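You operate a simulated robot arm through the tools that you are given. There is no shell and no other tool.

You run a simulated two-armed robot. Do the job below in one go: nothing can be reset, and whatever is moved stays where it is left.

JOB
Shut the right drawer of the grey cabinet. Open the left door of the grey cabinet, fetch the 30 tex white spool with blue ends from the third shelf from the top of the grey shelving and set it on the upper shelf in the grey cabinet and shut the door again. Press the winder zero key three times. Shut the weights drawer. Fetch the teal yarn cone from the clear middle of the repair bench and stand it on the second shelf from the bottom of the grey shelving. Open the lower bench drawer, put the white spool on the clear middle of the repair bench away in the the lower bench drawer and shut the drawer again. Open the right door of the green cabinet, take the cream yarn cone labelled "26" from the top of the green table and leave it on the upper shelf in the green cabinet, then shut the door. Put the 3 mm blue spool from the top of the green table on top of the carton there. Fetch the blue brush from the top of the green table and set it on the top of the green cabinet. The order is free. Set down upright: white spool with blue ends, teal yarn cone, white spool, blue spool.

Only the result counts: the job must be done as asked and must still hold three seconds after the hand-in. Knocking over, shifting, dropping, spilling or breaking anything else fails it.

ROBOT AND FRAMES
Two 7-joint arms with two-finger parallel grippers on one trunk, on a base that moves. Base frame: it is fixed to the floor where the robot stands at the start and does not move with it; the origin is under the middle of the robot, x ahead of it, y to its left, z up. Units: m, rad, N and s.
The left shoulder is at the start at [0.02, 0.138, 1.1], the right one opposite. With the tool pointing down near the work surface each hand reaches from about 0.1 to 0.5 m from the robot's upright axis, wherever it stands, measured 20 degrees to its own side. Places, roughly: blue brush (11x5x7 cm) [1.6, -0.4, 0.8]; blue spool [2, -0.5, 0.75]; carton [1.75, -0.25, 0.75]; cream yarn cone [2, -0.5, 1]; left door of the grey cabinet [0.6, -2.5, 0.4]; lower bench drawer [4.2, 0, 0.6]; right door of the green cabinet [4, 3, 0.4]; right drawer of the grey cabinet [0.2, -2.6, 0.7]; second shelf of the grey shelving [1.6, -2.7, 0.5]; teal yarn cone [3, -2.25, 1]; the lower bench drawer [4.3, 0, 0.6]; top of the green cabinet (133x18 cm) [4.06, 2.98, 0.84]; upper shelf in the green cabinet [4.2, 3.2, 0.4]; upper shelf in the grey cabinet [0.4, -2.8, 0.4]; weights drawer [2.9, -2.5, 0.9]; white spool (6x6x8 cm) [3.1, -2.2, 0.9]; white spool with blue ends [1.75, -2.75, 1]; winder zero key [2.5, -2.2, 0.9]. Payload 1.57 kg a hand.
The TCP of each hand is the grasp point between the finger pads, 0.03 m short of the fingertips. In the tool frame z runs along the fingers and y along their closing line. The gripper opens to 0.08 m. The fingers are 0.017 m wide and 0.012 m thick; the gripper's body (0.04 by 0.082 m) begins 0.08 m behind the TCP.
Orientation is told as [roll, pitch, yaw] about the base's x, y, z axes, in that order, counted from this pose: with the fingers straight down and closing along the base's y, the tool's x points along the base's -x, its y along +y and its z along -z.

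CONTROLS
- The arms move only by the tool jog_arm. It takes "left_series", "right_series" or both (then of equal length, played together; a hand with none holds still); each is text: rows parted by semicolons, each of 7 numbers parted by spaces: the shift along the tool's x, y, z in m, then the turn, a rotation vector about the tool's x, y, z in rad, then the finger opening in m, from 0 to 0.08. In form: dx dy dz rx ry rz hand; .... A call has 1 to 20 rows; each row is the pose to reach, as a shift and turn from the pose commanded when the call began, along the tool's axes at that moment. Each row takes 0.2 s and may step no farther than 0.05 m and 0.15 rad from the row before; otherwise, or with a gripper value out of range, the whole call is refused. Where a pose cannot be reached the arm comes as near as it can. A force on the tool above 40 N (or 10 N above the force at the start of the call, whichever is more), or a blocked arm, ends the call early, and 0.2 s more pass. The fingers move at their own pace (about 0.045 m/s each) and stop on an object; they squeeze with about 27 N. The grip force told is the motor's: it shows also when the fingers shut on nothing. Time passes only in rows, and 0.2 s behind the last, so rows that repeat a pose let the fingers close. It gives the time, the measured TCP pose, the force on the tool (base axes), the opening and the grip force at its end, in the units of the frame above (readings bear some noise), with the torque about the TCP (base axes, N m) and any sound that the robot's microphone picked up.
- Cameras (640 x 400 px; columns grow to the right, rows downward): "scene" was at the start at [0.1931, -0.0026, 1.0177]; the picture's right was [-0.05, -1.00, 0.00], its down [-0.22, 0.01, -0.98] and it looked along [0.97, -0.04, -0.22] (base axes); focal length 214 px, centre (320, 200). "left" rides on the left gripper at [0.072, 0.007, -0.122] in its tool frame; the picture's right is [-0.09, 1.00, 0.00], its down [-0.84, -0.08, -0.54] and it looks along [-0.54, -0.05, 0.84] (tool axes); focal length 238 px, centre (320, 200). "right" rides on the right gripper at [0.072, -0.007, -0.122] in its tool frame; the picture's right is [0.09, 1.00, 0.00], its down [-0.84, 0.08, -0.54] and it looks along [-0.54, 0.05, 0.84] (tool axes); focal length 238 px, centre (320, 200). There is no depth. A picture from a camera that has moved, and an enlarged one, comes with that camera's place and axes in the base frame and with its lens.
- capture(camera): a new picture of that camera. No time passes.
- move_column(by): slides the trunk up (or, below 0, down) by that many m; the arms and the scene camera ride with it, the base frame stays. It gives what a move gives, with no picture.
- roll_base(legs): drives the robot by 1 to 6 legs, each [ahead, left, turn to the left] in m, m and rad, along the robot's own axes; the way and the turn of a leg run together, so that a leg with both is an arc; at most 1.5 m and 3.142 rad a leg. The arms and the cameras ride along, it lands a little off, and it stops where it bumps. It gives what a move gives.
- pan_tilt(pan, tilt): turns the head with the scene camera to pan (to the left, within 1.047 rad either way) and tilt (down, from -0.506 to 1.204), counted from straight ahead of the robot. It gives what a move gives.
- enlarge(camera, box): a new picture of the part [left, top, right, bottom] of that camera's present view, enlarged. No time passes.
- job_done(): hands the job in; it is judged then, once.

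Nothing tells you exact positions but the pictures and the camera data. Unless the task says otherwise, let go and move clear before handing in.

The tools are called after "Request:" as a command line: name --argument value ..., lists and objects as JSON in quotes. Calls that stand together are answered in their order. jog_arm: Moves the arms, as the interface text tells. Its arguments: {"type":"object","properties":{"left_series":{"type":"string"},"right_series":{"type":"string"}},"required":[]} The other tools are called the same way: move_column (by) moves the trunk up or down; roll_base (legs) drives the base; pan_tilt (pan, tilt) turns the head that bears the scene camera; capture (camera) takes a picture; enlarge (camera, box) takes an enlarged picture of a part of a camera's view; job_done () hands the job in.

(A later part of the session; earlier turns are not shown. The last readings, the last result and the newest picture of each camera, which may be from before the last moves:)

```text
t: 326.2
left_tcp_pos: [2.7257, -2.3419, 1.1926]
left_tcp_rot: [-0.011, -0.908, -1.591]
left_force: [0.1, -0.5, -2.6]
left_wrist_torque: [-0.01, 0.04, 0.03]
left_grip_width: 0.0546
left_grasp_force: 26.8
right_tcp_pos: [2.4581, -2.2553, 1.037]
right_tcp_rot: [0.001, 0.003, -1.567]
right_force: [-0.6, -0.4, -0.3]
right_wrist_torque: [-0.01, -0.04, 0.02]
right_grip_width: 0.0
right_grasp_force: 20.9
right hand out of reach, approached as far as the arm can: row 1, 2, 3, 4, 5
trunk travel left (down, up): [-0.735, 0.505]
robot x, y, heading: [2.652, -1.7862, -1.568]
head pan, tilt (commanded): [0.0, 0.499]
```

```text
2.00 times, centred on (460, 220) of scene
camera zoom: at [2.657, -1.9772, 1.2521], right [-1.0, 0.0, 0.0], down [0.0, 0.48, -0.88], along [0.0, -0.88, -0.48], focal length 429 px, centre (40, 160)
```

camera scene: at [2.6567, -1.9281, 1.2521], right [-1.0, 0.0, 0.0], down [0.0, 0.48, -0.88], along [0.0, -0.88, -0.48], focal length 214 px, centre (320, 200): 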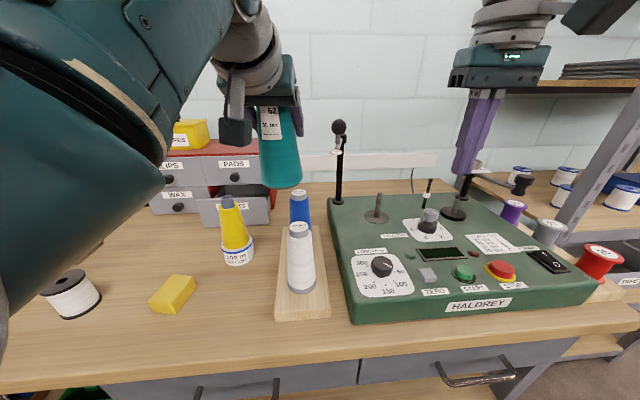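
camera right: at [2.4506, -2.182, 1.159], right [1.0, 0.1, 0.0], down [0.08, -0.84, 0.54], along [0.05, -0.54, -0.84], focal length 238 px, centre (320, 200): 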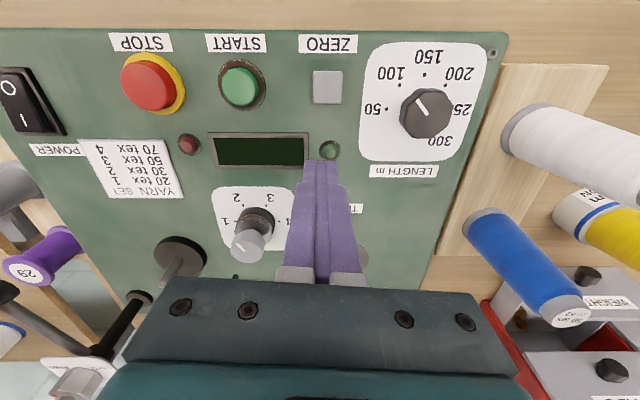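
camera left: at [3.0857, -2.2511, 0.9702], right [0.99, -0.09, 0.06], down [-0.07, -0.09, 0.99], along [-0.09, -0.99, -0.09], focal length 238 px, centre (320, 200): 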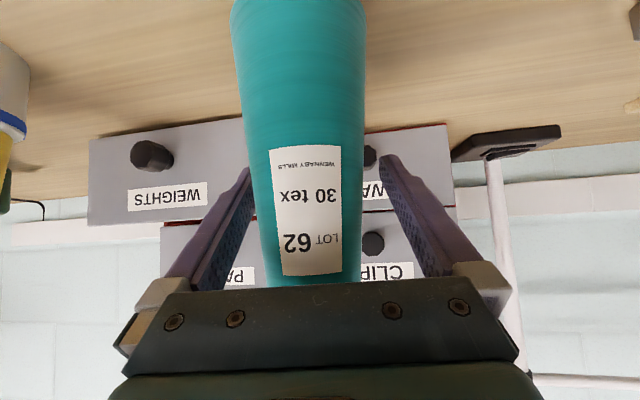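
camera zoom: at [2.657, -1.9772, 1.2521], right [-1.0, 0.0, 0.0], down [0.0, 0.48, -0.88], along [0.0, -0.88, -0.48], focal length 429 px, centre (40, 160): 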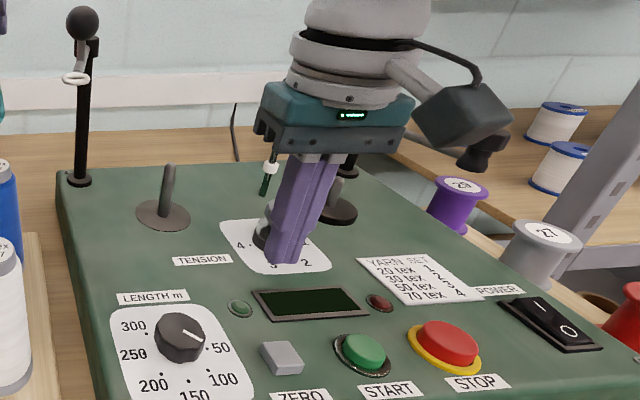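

Request:
jog_arm --right_series "0.03 0 0 0 0 0 0; 0.05 0 0 0 0 0 0; 0.05 0 0 0 0 0 0"

```text
t: 327.0
left_tcp_pos: [2.7264, -2.3427, 1.1907]
left_tcp_rot: [-0.009, -0.907, -1.589]
left_force: [0.3, -0.7, -2.7]
left_wrist_torque: [-0.08, 0.01, -0.02]
left_grip_width: 0.0547
left_grasp_force: 27.3
right_tcp_pos: [2.4616, -2.2504, 1.0235]
right_tcp_rot: [0.002, 0.004, -1.567]
right_force: [-0.3, -0.2, 0.3]
right_wrist_torque: [-0.03, -0.02, -0.01]
right_grip_width: 0.0
right_grasp_force: 21.2
right hand out of reach, approached as far as the arm can: row 1, 2, 3
trunk travel left (down, up): [-0.735, 0.505]
robot x, y, heading: [2.6557, -1.7854, -1.568]
head pan, tilt (commanded): [0.0, 0.499]
```

Request:
roll_base --legs '[[-0.042, 0, 0]]'

Request:
jog_arm --right_series "0 0 0.02 0 0 0 0; 0 0 0.035 0 0 0 0; 0 0 0.035 0 0 0 0"

Request:
capture --camera "right"

Request:
enlarge --camera "scene" --box '[360, 140, 540, 320]'

```text
t: 327.8
left_tcp_pos: [2.7269, -2.3008, 1.1911]
left_tcp_rot: [-0.012, -0.904, -1.592]
left_force: [0.1, -1.1, -2.4]
left_wrist_torque: [-0.03, 0.0, 0.03]
left_grip_width: 0.0548
left_grasp_force: 26.9
right_tcp_pos: [2.4612, -2.2104, 1.0229]
right_tcp_rot: [0.002, 0.002, -1.569]
right_force: [-0.1, -1.2, -0.3]
right_wrist_torque: [0.02, -0.04, -0.04]
right_grip_width: 0.0002
right_grasp_force: 21.3
trunk travel left (down, up): [-0.735, 0.505]
robot x, y, heading: [2.6501, -1.7509, -1.57]
head pan, tilt (commanded): [0.0, 0.499]
```

```text
t: 328.6
left_tcp_pos: [2.7253, -2.3009, 1.1923]
left_tcp_rot: [-0.009, -0.906, -1.593]
left_force: [0.6, -0.4, -1.8]
left_wrist_torque: [-0.03, 0.02, 0.01]
left_grip_width: 0.0545
left_grasp_force: 26.6
right_tcp_pos: [2.4608, -2.2012, 0.99]
right_tcp_rot: [0.002, 0.005, -1.57]
right_force: [0.1, 0.4, -0.1]
right_wrist_torque: [0.02, 0.01, 0.02]
right_grip_width: 0.0002
right_grasp_force: 21.1
right hand out of reach, approached as far as the arm can: row 1, 2, 3
trunk travel left (down, up): [-0.735, 0.505]
robot x, y, heading: [2.6559, -1.7497, -1.566]
head pan, tilt (commanded): [0.0, 0.499]
```

```text
taken
camera right: at [2.4542, -2.1286, 1.1129], right [1.0, 0.09, 0.0], down [0.08, -0.84, 0.54], along [0.05, -0.54, -0.84], focal length 238 px, centre (320, 200)
```

right: 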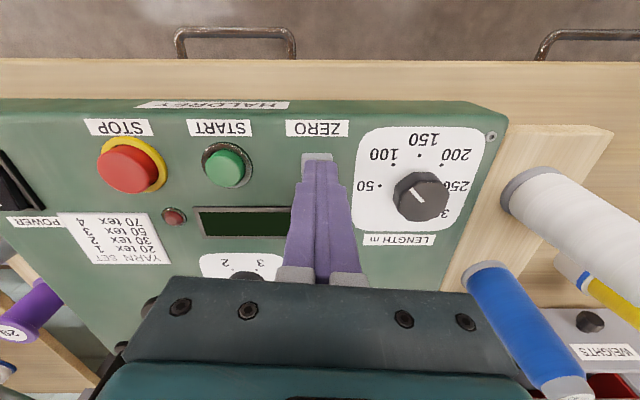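

```text
2.22 times, centred on (450, 230) of scene
camera zoom: at [2.6567, -1.9366, 1.2521], right [-1.0, 0.0, 0.0], down [0.0, 0.48, -0.88], along [0.0, -0.88, -0.48], focal length 477 px, centre (31, 133)
```

zoom: 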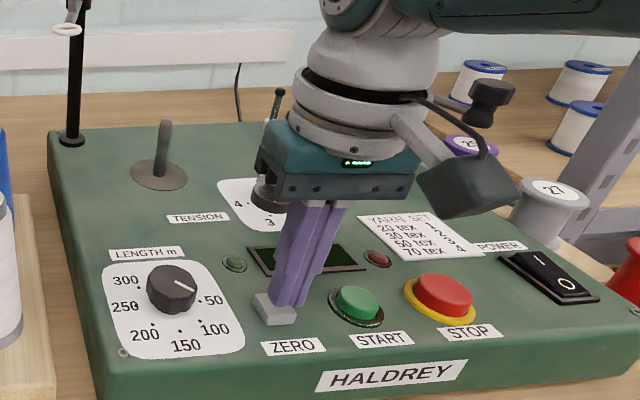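

The closed fingertips hover right over the ZERO key. I nudge the base forward 1.5 cm to stay within reach while pressing.

Request:
roll_base --legs '[[0.03, 0, 0]]'

Request:
jog_arm --right_series "0.005 0 -0.005 0 0 0 0; 0.012 0 -0.005 0 0 0 0; 0.012 0 -0.005 0 0 0 0"

Request:
enlarge --camera "scene" --box '[360, 140, 540, 320]'

```text
t: 329.5
left_tcp_pos: [2.7257, -2.3316, 1.1922]
left_tcp_rot: [-0.01, -0.905, -1.593]
left_force: [0.8, -0.4, -2.3]
left_wrist_torque: [-0.06, -0.01, -0.02]
left_grip_width: 0.0548
left_grasp_force: 26.8
right_tcp_pos: [2.4619, -2.2314, 0.9905]
right_tcp_rot: [-0.001, 0.005, -1.566]
right_force: [-0.1, 0.2, -0.4]
right_wrist_torque: [0.02, -0.02, 0.01]
right_grip_width: 0.0
right_grasp_force: 21.4
trunk travel left (down, up): [-0.735, 0.505]
robot x, y, heading: [2.6561, -1.7781, -1.576]
head pan, tilt (commanded): [0.0, 0.499]
```

```text
t: 330.3
left_tcp_pos: [2.7264, -2.3311, 1.1916]
left_tcp_rot: [-0.009, -0.905, -1.592]
left_force: [0.2, -0.6, -3.7]
left_wrist_torque: [-0.07, -0.01, 0.02]
left_grip_width: 0.0546
left_grasp_force: 27.1
right_tcp_pos: [2.4621, -2.2297, 0.9928]
right_tcp_rot: [0.002, 0.004, -1.569]
right_force: [-0.1, -0.5, -0.6]
right_wrist_torque: [-0.01, 0.01, -0.02]
right_grip_width: 0.0001
right_grasp_force: 21.1
right hand out of reach, approached as far as the arm can: row 1, 2, 3
trunk travel left (down, up): [-0.735, 0.505]
robot x, y, heading: [2.6561, -1.7753, -1.57]
head pan, tilt (commanded): [0.0, 0.499]
```

```text
2.22 times, centred on (450, 230) of scene
camera zoom: at [2.6568, -1.9663, 1.2521], right [-1.0, 0.0, 0.0], down [0.0, 0.48, -0.88], along [0.0, -0.88, -0.48], focal length 477 px, centre (31, 133)
```

zoom: 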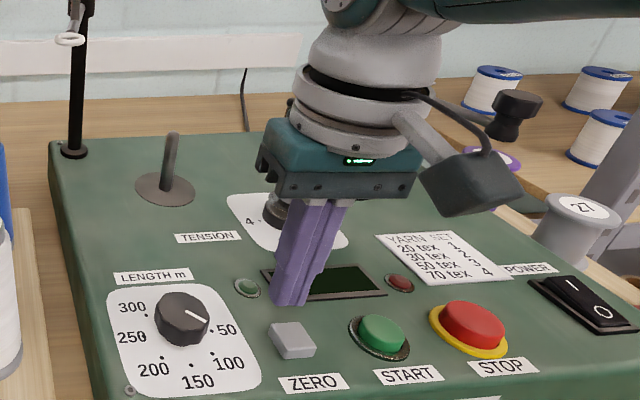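

Request:
roll_base --legs '[[-0.02, 0, 0]]'

Request:
jog_arm --right_series "-0.04 0 0.01 0 0 0 0; -0.08 0 0.02 0 0 0 0; -0.113 0 0.03 0 0 0 0; -0.113 0 0.03 0 0 0 0"

Request:
enlarge --camera "scene" --box '[360, 140, 540, 320]'

```text
t: 331.1
left_tcp_pos: [2.7257, -2.3109, 1.1912]
left_tcp_rot: [-0.01, -0.906, -1.592]
left_force: [-0.7, -0.5, -2.3]
left_wrist_torque: [-0.04, -0.01, 0.0]
left_grip_width: 0.0546
left_grasp_force: 26.7
right_tcp_pos: [2.4604, -2.2084, 0.9923]
right_tcp_rot: [0.001, 0.005, -1.569]
right_force: [0.7, -0.3, -0.1]
right_wrist_torque: [0.03, -0.02, 0.04]
right_grip_width: 0.0
right_grasp_force: 21.5
trunk travel left (down, up): [-0.735, 0.505]
robot x, y, heading: [2.6554, -1.7581, -1.572]
head pan, tilt (commanded): [0.0, 0.499]
```

```text
t: 332.1
left_tcp_pos: [2.7253, -2.3111, 1.1921]
left_tcp_rot: [-0.008, -0.906, -1.593]
left_force: [-0.2, 0.1, -3.5]
left_wrist_torque: [-0.07, -0.03, 0.02]
left_grip_width: 0.0548
left_grasp_force: 27.5
right_tcp_pos: [2.4608, -2.2129, 0.9981]
right_tcp_rot: [0.001, 0.005, -1.567]
right_force: [-0.5, -0.3, 0.8]
right_wrist_torque: [-0.03, 0.01, -0.02]
right_grip_width: 0.0
right_grasp_force: 21.1
right hand out of reach, approached as far as the arm can: row 1, 2, 3, 4
trunk travel left (down, up): [-0.735, 0.505]
robot x, y, heading: [2.6571, -1.7573, -1.573]
head pan, tilt (commanded): [0.0, 0.499]
```

```text
2.22 times, centred on (450, 230) of scene
camera zoom: at [2.6567, -1.9463, 1.2521], right [-1.0, 0.0, 0.0], down [0.0, 0.48, -0.88], along [0.0, -0.88, -0.48], focal length 477 px, centre (31, 133)
```

zoom: 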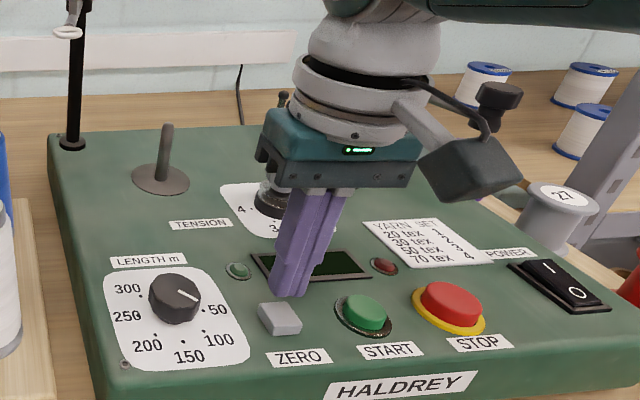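

Request:
jog_arm --right_series "0.04 0 0 0 0 0 0; 0.08 0 0 0 0 0 0; 0.08 0 0 0 0 0 0"

```text
t: 332.9
left_tcp_pos: [2.7254, -2.3111, 1.1913]
left_tcp_rot: [-0.01, -0.908, -1.591]
left_force: [0.1, 0.7, -3.4]
left_wrist_torque: [-0.06, -0.01, -0.03]
left_grip_width: 0.0546
left_grasp_force: 27.2
right_tcp_pos: [2.4624, -2.204, 0.9776]
right_tcp_rot: [0.002, 0.008, -1.568]
right_force: [-0.7, -0.5, -1.3]
right_wrist_torque: [-0.03, 0.0, 0.01]
right_grip_width: 0.0
right_grasp_force: 21.1
right hand out of reach, approached as far as the arm can: row 1, 2, 3
trunk travel left (down, up): [-0.735, 0.505]
robot x, y, heading: [2.6573, -1.7607, -1.575]
head pan, tilt (commanded): [0.0, 0.499]
```

The fingertip is now 3–4 mm above the ZERO key. I press with small column strokes and listen for a click.

Request:
move_column --by -0.006

```text
t: 333.4
left_tcp_pos: [2.7261, -2.3119, 1.1851]
left_tcp_rot: [-0.01, -0.906, -1.591]
left_force: [0.7, 0.2, -2.3]
left_wrist_torque: [-0.06, -0.02, -0.04]
left_grip_width: 0.0547
left_grasp_force: 26.8
right_tcp_pos: [2.4619, -2.204, 0.9728]
right_tcp_rot: [0.002, 0.006, -1.57]
right_force: [0.4, 0.5, 3.7]
right_wrist_torque: [0.04, 0.0, 0.02]
right_grip_width: 0.0002
right_grasp_force: 20.8
trunk travel left (down, up): [-0.729, 0.511]
robot x, y, heading: [2.6588, -1.7567, -1.574]
head pan, tilt (commanded): [0.0, 0.499]
heard: click
```

Click — first press. I release and repeat two more times.

Request:
move_column --by 0.012

Request:
move_column --by -0.012

```text
t: 334.0
left_tcp_pos: [2.7251, -2.3116, 1.1977]
left_tcp_rot: [-0.011, -0.905, -1.592]
left_force: [-0.5, -0.7, -3.0]
left_wrist_torque: [-0.04, -0.01, -0.01]
left_grip_width: 0.0545
left_grasp_force: 27.0
right_tcp_pos: [2.4615, -2.2027, 0.9844]
right_tcp_rot: [0.003, 0.006, -1.569]
right_force: [0.2, 0.0, -0.4]
right_wrist_torque: [0.0, 0.02, 0.02]
right_grip_width: 0.0002
right_grasp_force: 21.2
trunk travel left (down, up): [-0.741, 0.499]
robot x, y, heading: [2.6583, -1.7592, -1.572]
head pan, tilt (commanded): [0.0, 0.499]
```

```text
t: 334.6
left_tcp_pos: [2.7255, -2.3116, 1.1858]
left_tcp_rot: [-0.009, -0.908, -1.592]
left_force: [0.2, -0.2, -2.9]
left_wrist_torque: [-0.06, 0.03, 0.01]
left_grip_width: 0.0544
left_grasp_force: 26.8
right_tcp_pos: [2.4617, -2.2033, 0.9721]
right_tcp_rot: [0.002, 0.007, -1.57]
right_force: [0.3, 1.3, 4.0]
right_wrist_torque: [0.03, 0.01, 0.0]
right_grip_width: 0.0
right_grasp_force: 21.7
trunk travel left (down, up): [-0.729, 0.511]
robot x, y, heading: [2.6547, -1.7564, -1.573]
head pan, tilt (commanded): [0.0, 0.499]
heard: click
```

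Second click. One more press.

Request:
move_column --by 0.012

Request:
move_column --by -0.012

```text
t: 335.2
left_tcp_pos: [2.726, -2.312, 1.1971]
left_tcp_rot: [-0.012, -0.907, -1.592]
left_force: [-0.3, -0.2, -3.1]
left_wrist_torque: [-0.06, -0.03, 0.02]
left_grip_width: 0.0547
left_grasp_force: 26.6
right_tcp_pos: [2.461, -2.2027, 0.9847]
right_tcp_rot: [0.001, 0.008, -1.57]
right_force: [-0.6, -0.3, -0.1]
right_wrist_torque: [-0.01, -0.01, -0.02]
right_grip_width: 0.0
right_grasp_force: 21.1
trunk travel left (down, up): [-0.741, 0.499]
robot x, y, heading: [2.6577, -1.7567, -1.572]
head pan, tilt (commanded): [0.0, 0.499]
```

```text
t: 335.8
left_tcp_pos: [2.7263, -2.3105, 1.1858]
left_tcp_rot: [-0.012, -0.905, -1.592]
left_force: [-0.2, -0.1, -1.9]
left_wrist_torque: [-0.06, 0.0, 0.0]
left_grip_width: 0.0546
left_grasp_force: 27.5
right_tcp_pos: [2.4619, -2.2037, 0.9738]
right_tcp_rot: [0.001, 0.007, -1.568]
right_force: [0.4, 1.7, 3.3]
right_wrist_torque: [0.01, -0.02, -0.03]
right_grip_width: 0.0
right_grasp_force: 20.7
trunk travel left (down, up): [-0.729, 0.511]
robot x, y, heading: [2.6547, -1.7562, -1.571]
head pan, tilt (commanded): [0.0, 0.499]
heard: click
```

Three clicks heard — the ZERO key is done. I rise, back off, and go look at the grey shelving for the teal cone (I'll return for the drawer with free hands).

Request:
move_column --by 0.12

Request:
roll_base --legs '[[-0.45, 0, 0], [0, -0.85, 0]]'

Request:
capture --camera "scene"

```text
t: 337.3
left_tcp_pos: [2.7266, -2.3111, 1.3063]
left_tcp_rot: [-0.008, -0.906, -1.592]
left_force: [0.1, -0.2, -3.3]
left_wrist_torque: [-0.08, 0.02, -0.02]
left_grip_width: 0.0546
left_grasp_force: 27.0
right_tcp_pos: [2.4621, -2.2041, 1.092]
right_tcp_rot: [0.002, 0.006, -1.567]
right_force: [-0.3, -0.2, 0.6]
right_wrist_torque: [-0.01, -0.01, 0.0]
right_grip_width: 0.0
right_grasp_force: 21.2
trunk travel left (down, up): [-0.849, 0.391]
robot x, y, heading: [2.6555, -1.7554, -1.567]
head pan, tilt (commanded): [0.0, 0.499]
```

```text
t: 344.3
left_tcp_pos: [1.863, -1.8664, 1.306]
left_tcp_rot: [-0.011, -0.907, -1.571]
left_force: [-0.2, -0.3, -2.9]
left_wrist_torque: [-0.04, 0.02, 0.03]
left_grip_width: 0.0547
left_grasp_force: 27.4
right_tcp_pos: [1.5969, -1.7644, 1.0922]
right_tcp_rot: [0.0, 0.005, -1.549]
right_force: [0.3, -0.1, 0.2]
right_wrist_torque: [-0.05, 0.0, 0.0]
right_grip_width: 0.0002
right_grasp_force: 21.3
trunk travel left (down, up): [-0.849, 0.391]
robot x, y, heading: [1.7803, -1.3151, -1.548]
head pan, tilt (commanded): [0.0, 0.499]
```

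```text
taken
camera scene: at [1.7861, -1.503, 1.3661], right [-1.0, -0.02, 0.0], down [-0.01, 0.48, -0.88], along [0.02, -0.88, -0.48], focal length 214 px, centre (320, 200)
```

scene: 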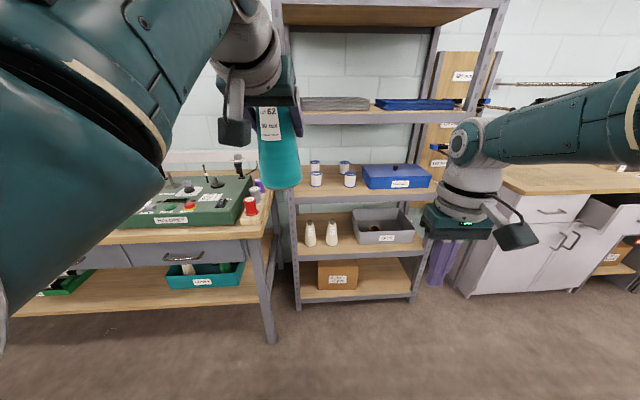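

The grey shelving is in view: third shelf from top has white spools with blue ends, second from bottom has two cones and a TAPE bin. I zoom to read and measure.

Request:
enlarge --camera "scene" --box '[280, 90, 440, 190]'

Request:
enlarge --camera "scene" --box '[280, 180, 440, 310]'

```text
4.00 times, centred on (360, 140) of scene
camera zoom: at [1.7861, -1.503, 1.3661], right [-1.0, -0.02, 0.0], down [-0.01, 0.48, -0.88], along [0.02, -0.88, -0.48], focal length 858 px, centre (160, 440)
```

zoom: 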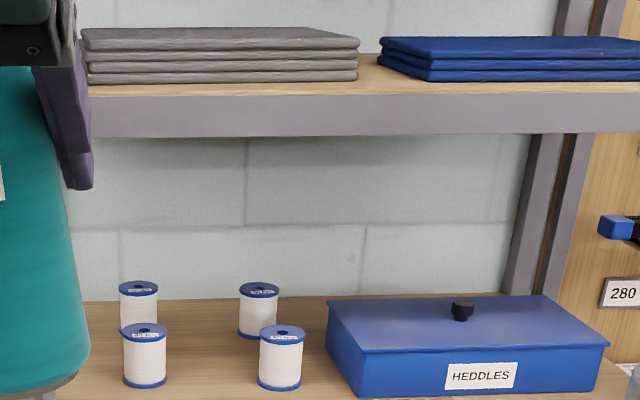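

```text
3.08 times, centred on (360, 245) of scene
camera zoom: at [1.7861, -1.503, 1.3661], right [-1.0, -0.02, 0.0], down [-0.01, 0.48, -0.88], along [0.02, -0.88, -0.48], focal length 660 px, centre (197, 62)
```

zoom: 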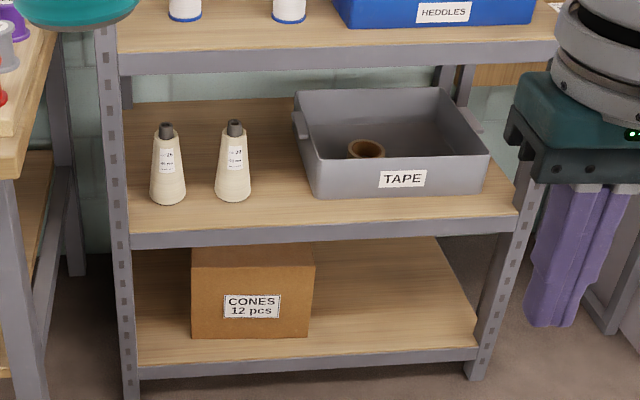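

Shelf 4 (second from bottom) top is at z≈0.486; there's a gap between the right-hand white cone (x≈1.74) and the TAPE bin (x≈1.58). First I try to free the right arm from its straight, stuck posture.

Request:
roll_base --legs '[[-0.1, 0, 0.075]]'

Request:
jog_arm --right_series "0.03 -0.02 -0.02 0 0.1 0 0.02; 0.06 -0.04 -0.04 0 0.2 0 0.02; 0.08 -0.05 -0.06 0 0.3 0 0.02; 0.1 -0.06 -0.08 0 0.4 0 0.02; 0.1 -0.06 -0.08 0 0.4 0 0.02"

```text
t: 345.4
left_tcp_pos: [1.8988, -1.7612, 1.3063]
left_tcp_rot: [-0.01, -0.905, -1.495]
left_force: [0.7, -0.8, -2.7]
left_wrist_torque: [0.0, 0.01, 0.01]
left_grip_width: 0.0544
left_grasp_force: 27.2
right_tcp_pos: [1.6259, -1.6786, 1.0916]
right_tcp_rot: [0.003, 0.007, -1.47]
right_force: [-0.5, -0.5, 0.4]
right_wrist_torque: [-0.02, 0.06, -0.01]
right_grip_width: 0.0001
right_grasp_force: 21.7
trunk travel left (down, up): [-0.849, 0.391]
robot x, y, heading: [1.7764, -1.2143, -1.472]
head pan, tilt (commanded): [0.0, 0.499]
```

```text
t: 346.6
left_tcp_pos: [1.8988, -1.7613, 1.3058]
left_tcp_rot: [-0.008, -0.904, -1.495]
left_force: [0.7, 0.5, -1.9]
left_wrist_torque: [-0.06, 0.01, 0.0]
left_grip_width: 0.0545
left_grasp_force: 27.5
right_tcp_pos: [1.5541, -1.618, 1.1651]
right_tcp_rot: [0.001, 0.408, -1.471]
right_force: [-0.3, -0.5, 0.4]
right_wrist_torque: [-0.04, 0.01, -0.01]
right_grip_width: 0.0201
right_grasp_force: 0.2
right hand out of reach, approached as far as the arm can: row 1, 2, 3, 4, 5
trunk travel left (down, up): [-0.849, 0.391]
robot x, y, heading: [1.7765, -1.2177, -1.475]
head pan, tilt (commanded): [0.0, 0.499]
```

Request:
jog_arm --right_series "0.01 0 -0.025 0 0 0 0.02; 0.02 0 -0.05 0 0 0 0.02; 0.03 0 -0.075 0 0 0 0.02; 0.04 0 -0.1 0 0 0 0.02; 0.05 0 -0.12 0 0 0 0.02; 0.05 0 -0.12 0 0 0 0.02"

Request:
pan_tilt --pan -0.6 --tilt 0.5

Request:
capture --camera "scene"

```text
t: 348.0
left_tcp_pos: [1.8995, -1.7601, 1.3062]
left_tcp_rot: [-0.008, -0.907, -1.495]
left_force: [-1.0, -0.4, -3.3]
left_wrist_torque: [-0.04, -0.02, 0.01]
left_grip_width: 0.0546
left_grasp_force: 27.4
right_tcp_pos: [1.553, -1.6328, 1.2871]
right_tcp_rot: [0.003, 0.405, -1.472]
right_force: [0.0, 0.2, 0.2]
right_wrist_torque: [0.01, 0.0, -0.02]
right_grip_width: 0.0199
right_grasp_force: 0.0
right hand out of reach, approached as far as the arm can: row 1, 2, 3, 4, 5, 6
trunk travel left (down, up): [-0.849, 0.391]
robot x, y, heading: [1.7737, -1.2147, -1.471]
head pan, tilt (commanded): [0.0, 0.499]
```

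```text
t: 349.0
left_tcp_pos: [1.8988, -1.7611, 1.3059]
left_tcp_rot: [-0.009, -0.905, -1.496]
left_force: [0.3, 0.5, -3.6]
left_wrist_torque: [-0.04, -0.02, 0.01]
left_grip_width: 0.0544
left_grasp_force: 26.5
right_tcp_pos: [1.5544, -1.6332, 1.2872]
right_tcp_rot: [0.002, 0.408, -1.47]
right_force: [-0.8, -0.6, 0.0]
right_wrist_torque: [0.01, 0.0, 0.02]
right_grip_width: 0.0198
right_grasp_force: 0.1
trunk travel left (down, up): [-0.849, 0.391]
robot x, y, heading: [1.7769, -1.216, -1.475]
head pan, tilt (commanded): [-0.6, 0.499]
```

```text
taken
camera scene: at [1.742, -1.3933, 1.3661], right [-0.88, 0.48, 0.0], down [0.23, 0.42, -0.88], along [-0.42, -0.77, -0.48], focal length 214 px, centre (320, 200)
```

scene: 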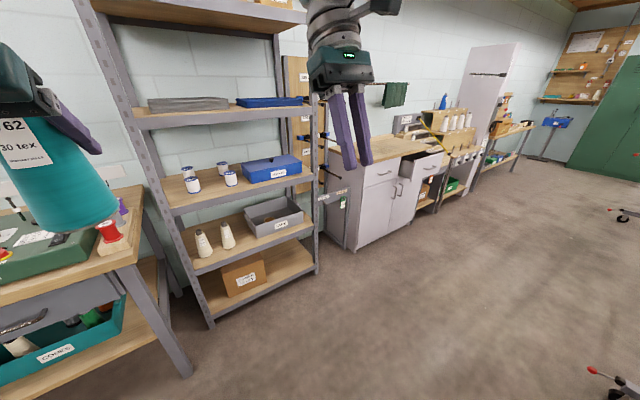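

The grey cabinet with its open right drawer is further right. Now I lower the trunk to bring the teal cone to the second-lowest shelf level, and look straight at it.

Request:
pan_tilt --pan -0.15 --tilt 0.25

Request:
move_column --by -0.4

Request:
move_column --by -0.29

Request:
capture --camera "scene"

Request:
capture --camera "left"

```text
t: 349.9
left_tcp_pos: [1.8991, -1.7597, 1.3044]
left_tcp_rot: [-0.009, -0.907, -1.496]
left_force: [-0.8, -0.6, -3.1]
left_wrist_torque: [-0.07, -0.02, -0.04]
left_grip_width: 0.0547
left_grasp_force: 26.6
right_tcp_pos: [1.5538, -1.6337, 1.2881]
right_tcp_rot: [0.002, 0.407, -1.473]
right_force: [-0.6, -0.2, -0.8]
right_wrist_torque: [0.02, -0.01, 0.0]
right_grip_width: 0.02
right_grasp_force: 0.0
trunk travel left (down, up): [-0.849, 0.391]
robot x, y, heading: [1.7752, -1.2178, -1.476]
head pan, tilt (commanded): [-0.15, 0.25]
```

```text
t: 353.7
left_tcp_pos: [1.8992, -1.7604, 0.9059]
left_tcp_rot: [-0.009, -0.908, -1.497]
left_force: [-0.3, 0.9, -2.8]
left_wrist_torque: [-0.03, -0.01, -0.01]
left_grip_width: 0.0546
left_grasp_force: 27.1
right_tcp_pos: [1.5536, -1.6335, 0.8869]
right_tcp_rot: [0.003, 0.407, -1.474]
right_force: [0.3, -0.1, 0.6]
right_wrist_torque: [0.03, 0.01, 0.01]
right_grip_width: 0.0198
right_grasp_force: 0.1
trunk travel left (down, up): [-0.449, 0.791]
robot x, y, heading: [1.7775, -1.2134, -1.47]
head pan, tilt (commanded): [-0.15, 0.25]
```

```text
t: 356.7
left_tcp_pos: [1.8988, -1.7604, 0.6162]
left_tcp_rot: [-0.009, -0.904, -1.496]
left_force: [-0.3, 0.4, -2.6]
left_wrist_torque: [-0.03, -0.03, 0.01]
left_grip_width: 0.0546
left_grasp_force: 26.8
right_tcp_pos: [1.555, -1.6323, 0.5967]
right_tcp_rot: [0.0, 0.407, -1.471]
right_force: [-0.1, 0.3, -0.5]
right_wrist_torque: [-0.03, -0.01, -0.01]
right_grip_width: 0.02
right_grasp_force: 0.0
trunk travel left (down, up): [-0.159, 1.081]
robot x, y, heading: [1.7746, -1.2117, -1.47]
head pan, tilt (commanded): [-0.15, 0.25]
```

```text
taken
camera scene: at [1.7808, -1.4066, 0.6992], right [-1.0, 0.05, 0.0], down [0.01, 0.25, -0.97], along [-0.05, -0.97, -0.25], focal length 214 px, centre (320, 200)
```

scene: 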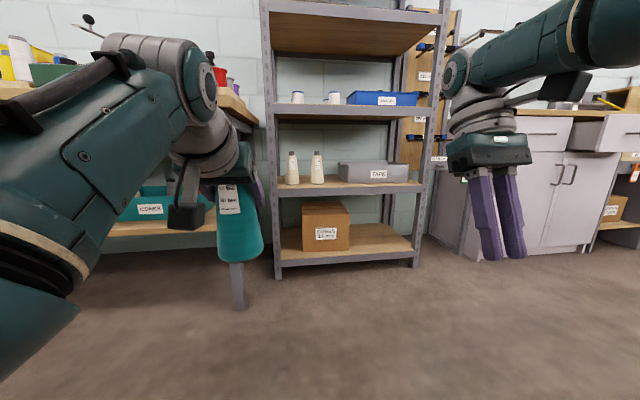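

```text
taken
camera left: at [1.8976, -1.6212, 0.6336], right [1.0, 0.01, 0.07], down [-0.07, -0.09, 0.99], along [0.02, -1.0, -0.09], focal length 238 px, centre (320, 200)
```

left: 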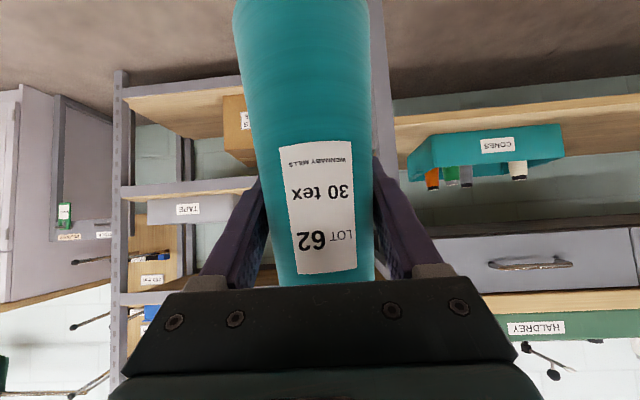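

Request:
enlarge --camera "scene" --box '[260, 130, 440, 280]'

```text
2.67 times, centred on (350, 205) of scene
camera zoom: at [1.7808, -1.4066, 0.6992], right [-1.0, 0.05, 0.0], down [0.01, 0.25, -0.97], along [-0.05, -0.97, -0.25], focal length 572 px, centre (240, 187)
```

zoom: 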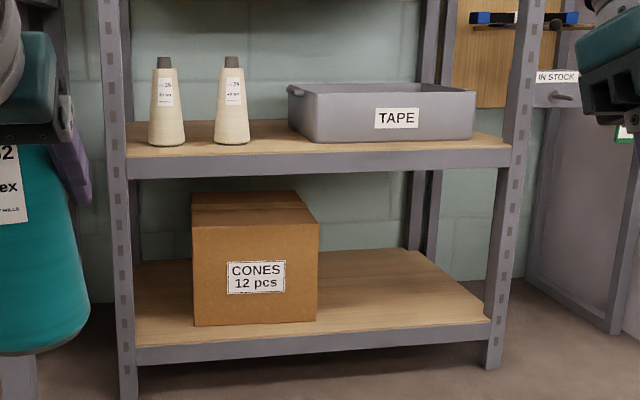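

The gap center for the teal cone is about (1.648, -2.555). I strafe right and drive forward in stages.

Request:
roll_base --legs '[[0, -0.33, 0], [0.5, 0, 0]]'

Request:
capture --camera "scene"

Request:
capture --camera "left"

```text
t: 361.4
left_tcp_pos: [1.6483, -2.2854, 0.6144]
left_tcp_rot: [-0.008, -0.906, -1.467]
left_force: [0.8, -0.2, -2.8]
left_wrist_torque: [-0.07, 0.0, 0.02]
left_grip_width: 0.0545
left_grasp_force: 27.1
right_tcp_pos: [1.2999, -2.169, 0.5971]
right_tcp_rot: [0.003, 0.408, -1.44]
right_force: [0.6, 0.0, -0.6]
right_wrist_torque: [-0.03, -0.01, -0.01]
right_grip_width: 0.0201
right_grasp_force: 0.0
trunk travel left (down, up): [-0.159, 1.081]
robot x, y, heading: [1.5084, -1.7491, -1.442]
head pan, tilt (commanded): [-0.15, 0.25]
```

```text
taken
camera scene: at [1.5195, -1.9358, 0.6991], right [-1.0, 0.02, 0.0], down [0.01, 0.25, -0.97], along [-0.02, -0.97, -0.25], focal length 214 px, centre (320, 200)
```

scene: 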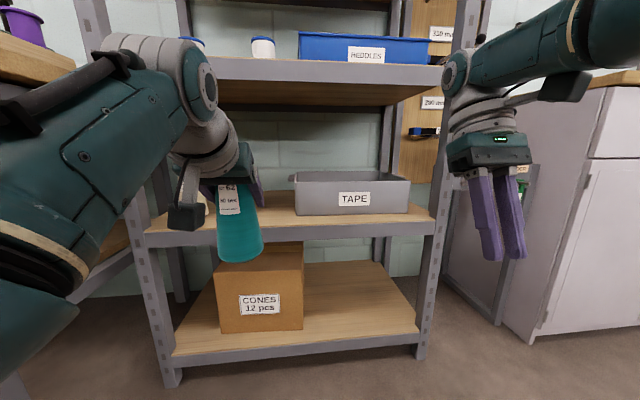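

```text
taken
camera left: at [1.6428, -2.1467, 0.6333], right [1.0, 0.04, 0.07], down [-0.06, -0.1, 0.99], along [0.05, -0.99, -0.09], focal length 238 px, centre (320, 200)
```

left: 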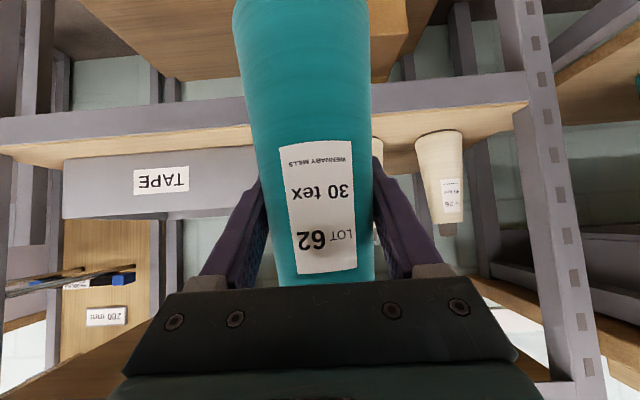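

Request:
roll_base --legs '[[0.15, -0.02, 0]]'

Request:
capture --camera "left"

Request:
capture --camera "scene"

```text
t: 362.8
left_tcp_pos: [1.6466, -2.4361, 0.6143]
left_tcp_rot: [-0.01, -0.904, -1.468]
left_force: [-0.1, 0.2, -2.8]
left_wrist_torque: [-0.04, -0.03, -0.03]
left_grip_width: 0.0544
left_grasp_force: 26.6
right_tcp_pos: [1.2975, -2.3187, 0.5977]
right_tcp_rot: [0.001, 0.409, -1.443]
right_force: [-0.5, 0.7, -0.1]
right_wrist_torque: [-0.02, -0.02, 0.01]
right_grip_width: 0.02
right_grasp_force: 0.0
trunk travel left (down, up): [-0.159, 1.081]
robot x, y, heading: [1.5085, -1.8929, -1.446]
head pan, tilt (commanded): [-0.15, 0.25]
```

```text
taken
camera left: at [1.6409, -2.2974, 0.633], right [1.0, 0.04, 0.07], down [-0.06, -0.1, 0.99], along [0.04, -0.99, -0.1], focal length 238 px, centre (320, 200)
```

left: 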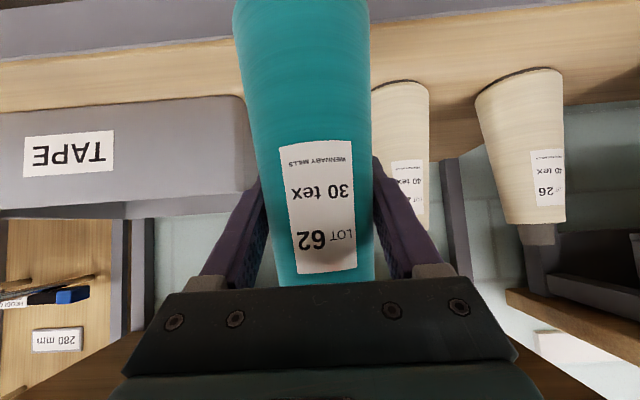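

```text
taken
camera scene: at [1.5182, -2.0861, 0.699], right [-1.0, 0.02, 0.0], down [0.01, 0.25, -0.97], along [-0.02, -0.97, -0.25], focal length 214 px, centre (320, 200)
```

scene: 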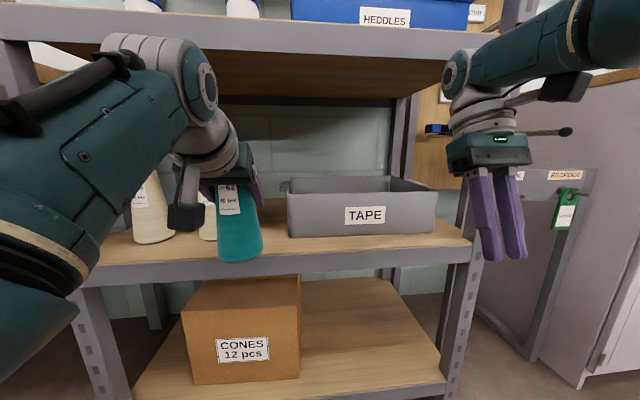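

Alignment matches the gap (bin edge x≈1.585, cone edge x≈1.71). I drive the last 12 cm.

Request:
roll_base --legs '[[0.115, -0.0135, 0]]'

Request:
capture --camera "left"

Request:
capture --camera "scene"

```text
t: 364.0
left_tcp_pos: [1.6455, -2.5525, 0.6142]
left_tcp_rot: [-0.01, -0.904, -1.472]
left_force: [-0.4, 1.2, -2.7]
left_wrist_torque: [-0.07, -0.02, 0.02]
left_grip_width: 0.0545
left_grasp_force: 26.9
right_tcp_pos: [1.2976, -2.4326, 0.5973]
right_tcp_rot: [0.001, 0.408, -1.447]
right_force: [-0.2, 0.2, -0.8]
right_wrist_torque: [-0.04, -0.01, 0.03]
right_grip_width: 0.0202
right_grasp_force: 0.2
trunk travel left (down, up): [-0.159, 1.081]
robot x, y, heading: [1.5055, -2.0134, -1.453]
head pan, tilt (commanded): [-0.15, 0.25]
```

```text
taken
camera left: at [1.6402, -2.4131, 0.6329], right [1.0, 0.04, 0.07], down [-0.06, -0.1, 0.99], along [0.04, -0.99, -0.1], focal length 238 px, centre (320, 200)
```

left: 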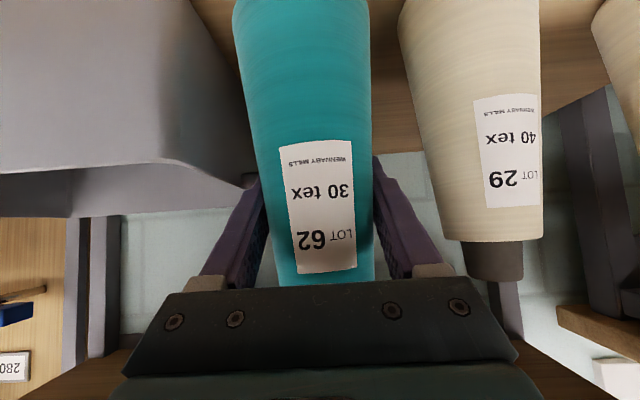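

```text
taken
camera scene: at [1.5181, -2.2015, 0.699], right [-1.0, 0.03, 0.0], down [0.01, 0.25, -0.97], along [-0.03, -0.97, -0.25], focal length 214 px, centre (320, 200)
```

scene: 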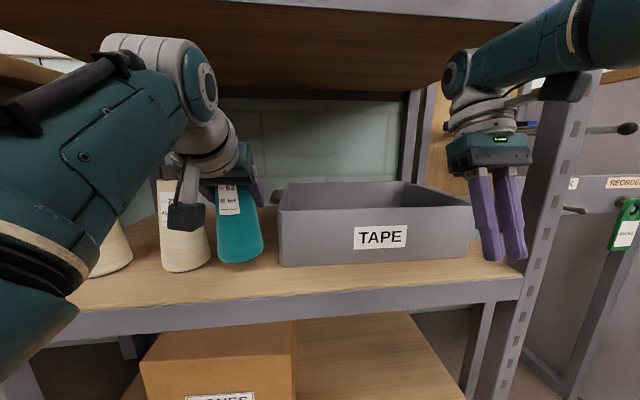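

The teal cone sits between the TAPE bin and the white cone. I lower it gently to contact.

Request:
move_column --by -0.012

Request:
jog_arm --left_series "0.0024 0 0.0019 0 0 0 0.03; 0.0047 0 0.0037 0 0 0 0.03; 0.0047 0 0.0037 0 0 0 0.03"

```text
t: 364.6
left_tcp_pos: [1.6447, -2.5532, 0.6026]
left_tcp_rot: [-0.008, -0.905, -1.471]
left_force: [0.4, -0.3, -2.4]
left_wrist_torque: [-0.04, 0.0, -0.01]
left_grip_width: 0.0542
left_grasp_force: 26.4
right_tcp_pos: [1.2973, -2.4342, 0.5856]
right_tcp_rot: [0.003, 0.407, -1.448]
right_force: [-0.4, -0.5, 0.5]
right_wrist_torque: [-0.02, 0.04, -0.02]
right_grip_width: 0.0201
right_grasp_force: 0.0
trunk travel left (down, up): [-0.147, 1.093]
robot x, y, heading: [1.5073, -2.0111, -1.444]
head pan, tilt (commanded): [-0.15, 0.25]
```

```text
t: 365.4
left_tcp_pos: [1.6436, -2.5537, 0.5963]
left_tcp_rot: [-0.009, -0.903, -1.472]
left_force: [-0.4, 0.1, -3.2]
left_wrist_torque: [-0.05, -0.03, 0.05]
left_grip_width: 0.0546
left_grasp_force: 26.9
right_tcp_pos: [1.2983, -2.4338, 0.5854]
right_tcp_rot: [0.001, 0.407, -1.446]
right_force: [0.4, -0.4, 0.4]
right_wrist_torque: [-0.01, -0.02, -0.01]
right_grip_width: 0.0198
right_grasp_force: 0.0
trunk travel left (down, up): [-0.147, 1.093]
robot x, y, heading: [1.5056, -2.0137, -1.446]
head pan, tilt (commanded): [-0.15, 0.25]
```

Request:
jog_arm --left_series "0.0016 0 0.0012 0 0 0 0.03; 0.0031 0 0.0025 0 0 0 0.03; 0.0047 0 0.0037 0 0 0 0.03; 0.0047 0 0.0037 0 0 0 0.03"

```text
t: 366.4
left_tcp_pos: [1.6444, -2.5539, 0.5945]
left_tcp_rot: [-0.01, -0.912, -1.471]
left_force: [-4.1, 7.5, 22.5]
left_wrist_torque: [0.92, -0.29, 0.23]
left_grip_width: 0.0545
left_grasp_force: 26.7
right_tcp_pos: [1.2948, -2.4346, 0.586]
right_tcp_rot: [0.003, 0.407, -1.447]
right_force: [0.3, 0.1, -0.5]
right_wrist_torque: [0.0, -0.02, 0.03]
right_grip_width: 0.0199
right_grasp_force: 0.1
trunk travel left (down, up): [-0.147, 1.093]
robot x, y, heading: [1.5123, -2.0123, -1.447]
head pan, tilt (commanded): [-0.15, 0.25]
```

Contact. I ease off 2 mm and open the fingers moderately, keeping clear of the neighbours.

Request:
jog_arm --left_series "-0.0016 0 -0.0012 0 0 0 0.04; -0.0016 0 -0.0012 0 0 0 0.058; -0.0016 0 -0.0012 0 0 0 0.064; -0.0016 0 -0.0012 0 0 0 0.068; -0.0016 0 -0.0012 0 0 0 0.068; -0.0016 0 -0.0012 0 0 0 0.068"

Request:
capture --camera "left"

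Request:
capture --camera "scene"

```text
t: 367.8
left_tcp_pos: [1.6443, -2.5527, 0.5933]
left_tcp_rot: [-0.008, -0.906, -1.47]
left_force: [-0.3, 0.6, -0.2]
left_wrist_torque: [0.0, 0.0, 0.01]
left_grip_width: 0.0681
left_grasp_force: 0.0
right_tcp_pos: [1.2978, -2.4347, 0.5872]
right_tcp_rot: [0.001, 0.409, -1.447]
right_force: [0.5, 0.8, 0.3]
right_wrist_torque: [-0.02, 0.01, 0.02]
right_grip_width: 0.0199
right_grasp_force: 0.1
trunk travel left (down, up): [-0.147, 1.093]
robot x, y, heading: [1.5084, -2.0144, -1.451]
head pan, tilt (commanded): [-0.15, 0.25]
```

```text
taken
camera left: at [1.6396, -2.4141, 0.6112], right [1.0, 0.04, 0.07], down [-0.06, -0.1, 0.99], along [0.04, -0.99, -0.09], focal length 238 px, centre (320, 200)
```

left: 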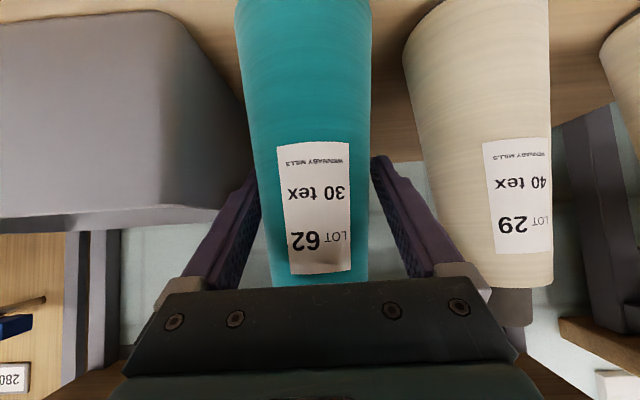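

```text
taken
camera scene: at [1.5181, -2.2028, 0.6872], right [-1.0, 0.03, 0.0], down [0.01, 0.25, -0.97], along [-0.03, -0.97, -0.25], focal length 214 px, centre (320, 200)
```

scene: 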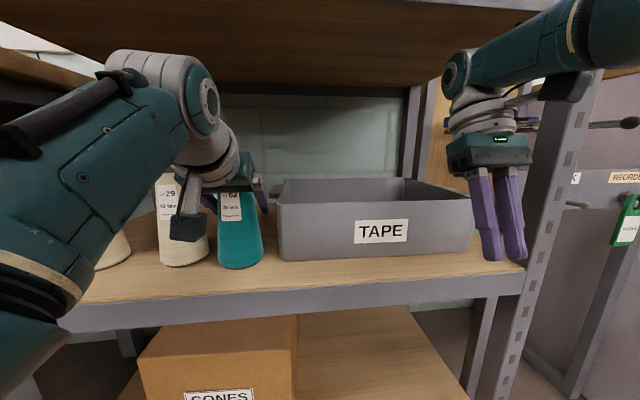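

Clear on both sides. I back out straight along the tool direction.

Request:
roll_base --legs '[[-0.1, 0.002, 0], [-0.25, 0, 0]]'

Request:
capture --camera "scene"

Request:
capture --camera "left"

```text
t: 370.4
left_tcp_pos: [1.6005, -2.2053, 0.5932]
left_tcp_rot: [-0.01, -0.906, -1.477]
left_force: [-0.8, -0.5, -0.1]
left_wrist_torque: [0.02, -0.02, 0.01]
left_grip_width: 0.0679
left_grasp_force: 0.1
right_tcp_pos: [1.2541, -2.084, 0.5871]
right_tcp_rot: [0.0, 0.409, -1.452]
right_force: [-0.4, 0.6, -0.2]
right_wrist_torque: [0.01, 0.0, 0.01]
right_grip_width: 0.0199
right_grasp_force: 0.1
trunk travel left (down, up): [-0.147, 1.093]
robot x, y, heading: [1.472, -1.6625, -1.455]
head pan, tilt (commanded): [-0.15, 0.25]
```

```text
taken
camera scene: at [1.4768, -1.8537, 0.6874], right [-1.0, 0.03, 0.0], down [0.01, 0.25, -0.97], along [-0.03, -0.97, -0.25], focal length 214 px, centre (320, 200)
```

scene: 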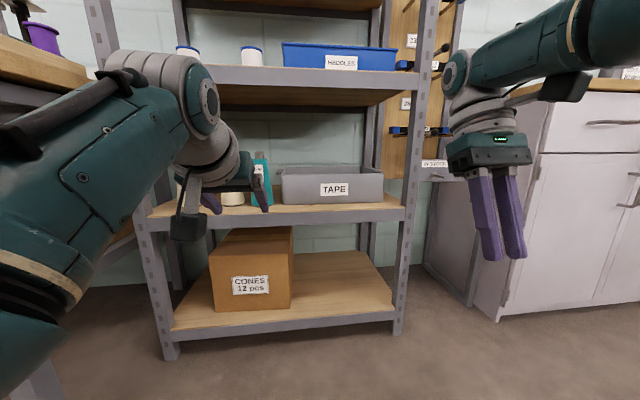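

```text
taken
camera left: at [1.5971, -2.0657, 0.6116], right [1.0, 0.03, 0.07], down [-0.06, -0.1, 0.99], along [0.04, -0.99, -0.09], focal length 238 px, centre (320, 200)
```

left: 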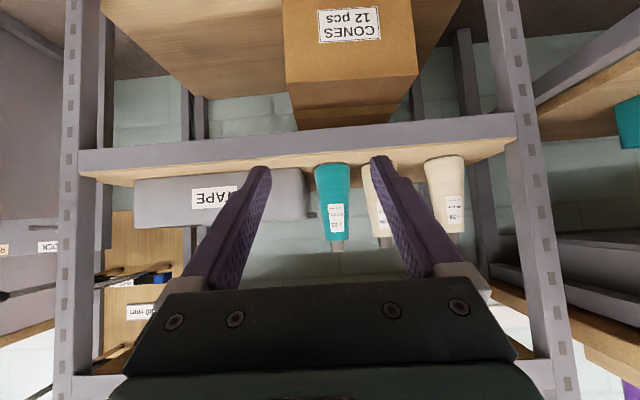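

The teal cone stands upright on the second-lowest shelf. Next the third shelf: I raise the trunk to look at the spool labels.

Request:
move_column --by 0.4

Request:
move_column --by 0.1

Request:
pan_tilt --pan 0.15 --tilt 0.35

Request:
capture --camera "scene"

Request:
enlarge --camera "scene" --box '[230, 110, 370, 210]'

```text
t: 374.2
left_tcp_pos: [1.6006, -2.2047, 0.9923]
left_tcp_rot: [-0.008, -0.906, -1.478]
left_force: [0.1, -0.2, -0.4]
left_wrist_torque: [0.02, 0.01, -0.01]
left_grip_width: 0.0682
left_grasp_force: 0.1
right_tcp_pos: [1.255, -2.084, 0.9858]
right_tcp_rot: [0.002, 0.41, -1.452]
right_force: [0.1, -0.9, 0.0]
right_wrist_torque: [0.0, -0.02, 0.0]
right_grip_width: 0.0199
right_grasp_force: 0.1
trunk travel left (down, up): [-0.547, 0.693]
robot x, y, heading: [1.467, -1.6629, -1.454]
head pan, tilt (commanded): [-0.15, 0.25]
```

```text
t: 375.5
left_tcp_pos: [1.6002, -2.2035, 1.0935]
left_tcp_rot: [-0.007, -0.905, -1.476]
left_force: [-0.4, 0.7, -0.1]
left_wrist_torque: [-0.01, 0.02, -0.03]
left_grip_width: 0.0678
left_grasp_force: 0.0
right_tcp_pos: [1.2541, -2.0831, 1.0858]
right_tcp_rot: [0.001, 0.408, -1.451]
right_force: [-0.3, 0.0, -0.6]
right_wrist_torque: [-0.01, 0.0, 0.02]
right_grip_width: 0.0199
right_grasp_force: 0.2
trunk travel left (down, up): [-0.647, 0.593]
robot x, y, heading: [1.4666, -1.6579, -1.453]
head pan, tilt (commanded): [-0.15, 0.25]
```

```text
t: 376.3
left_tcp_pos: [1.6011, -2.2049, 1.093]
left_tcp_rot: [-0.008, -0.904, -1.477]
left_force: [-0.4, 0.6, -0.4]
left_wrist_torque: [0.0, -0.01, 0.02]
left_grip_width: 0.0681
left_grasp_force: 0.2
right_tcp_pos: [1.2547, -2.0831, 1.0861]
right_tcp_rot: [0.001, 0.406, -1.451]
right_force: [-0.8, -0.5, 0.3]
right_wrist_torque: [-0.02, 0.02, 0.02]
right_grip_width: 0.0201
right_grasp_force: 0.2
trunk travel left (down, up): [-0.647, 0.593]
robot x, y, heading: [1.4666, -1.6576, -1.452]
head pan, tilt (commanded): [0.15, 0.351]
```

```text
taken
camera scene: at [1.5037, -1.8497, 1.178], right [-0.97, -0.26, 0.0], down [-0.09, 0.33, -0.94], along [0.24, -0.91, -0.34], focal length 214 px, centre (320, 200)
```

scene: 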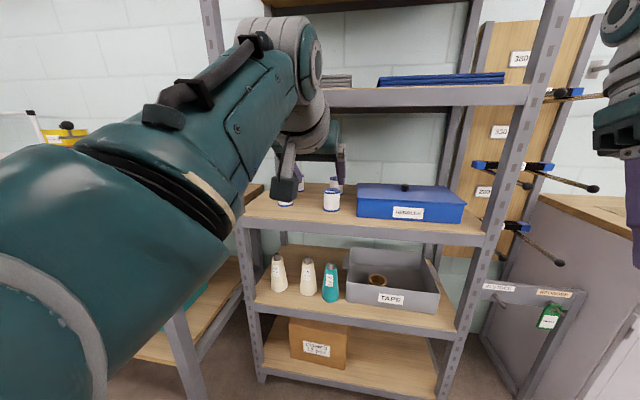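

```text
4.00 times, centred on (300, 160) of scene
camera zoom: at [1.5037, -1.8497, 1.178], right [-0.97, -0.26, 0.0], down [-0.09, 0.33, -0.94], along [0.24, -0.91, -0.34], focal length 858 px, centre (400, 360)
```

zoom: 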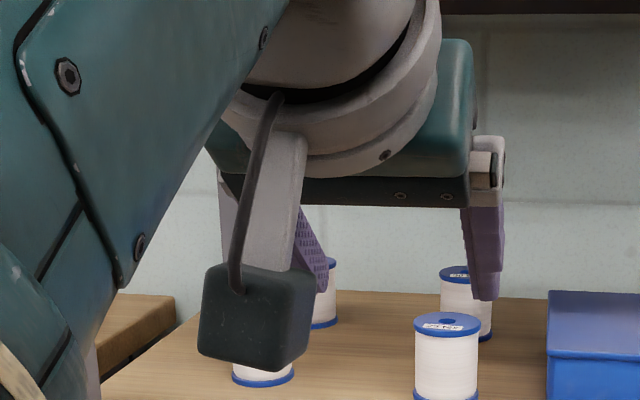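

Request:
capture --camera "left"

Request:
enlarge --camera "left" --box '[300, 80, 460, 200]'

```text
taken
camera left: at [1.5972, -2.0649, 1.1112], right [1.0, 0.03, 0.07], down [-0.06, -0.1, 0.99], along [0.04, -0.99, -0.09], focal length 238 px, centre (320, 200)
```

left: 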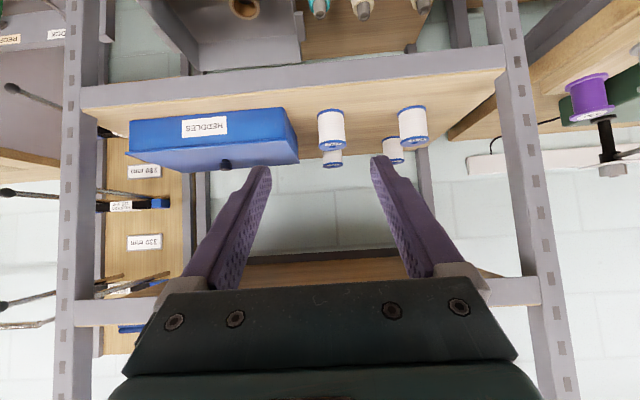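

```text
3.33 times, centred on (380, 140) of left
camera zoom: at [1.5972, -2.0649, 1.1112], right [1.0, 0.03, 0.07], down [-0.06, -0.1, 0.99], along [0.04, -0.99, -0.09], focal length 794 px, centre (120, 400)
```

zoom: 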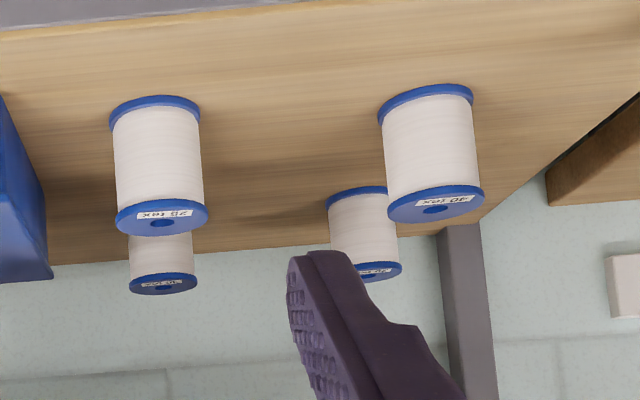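

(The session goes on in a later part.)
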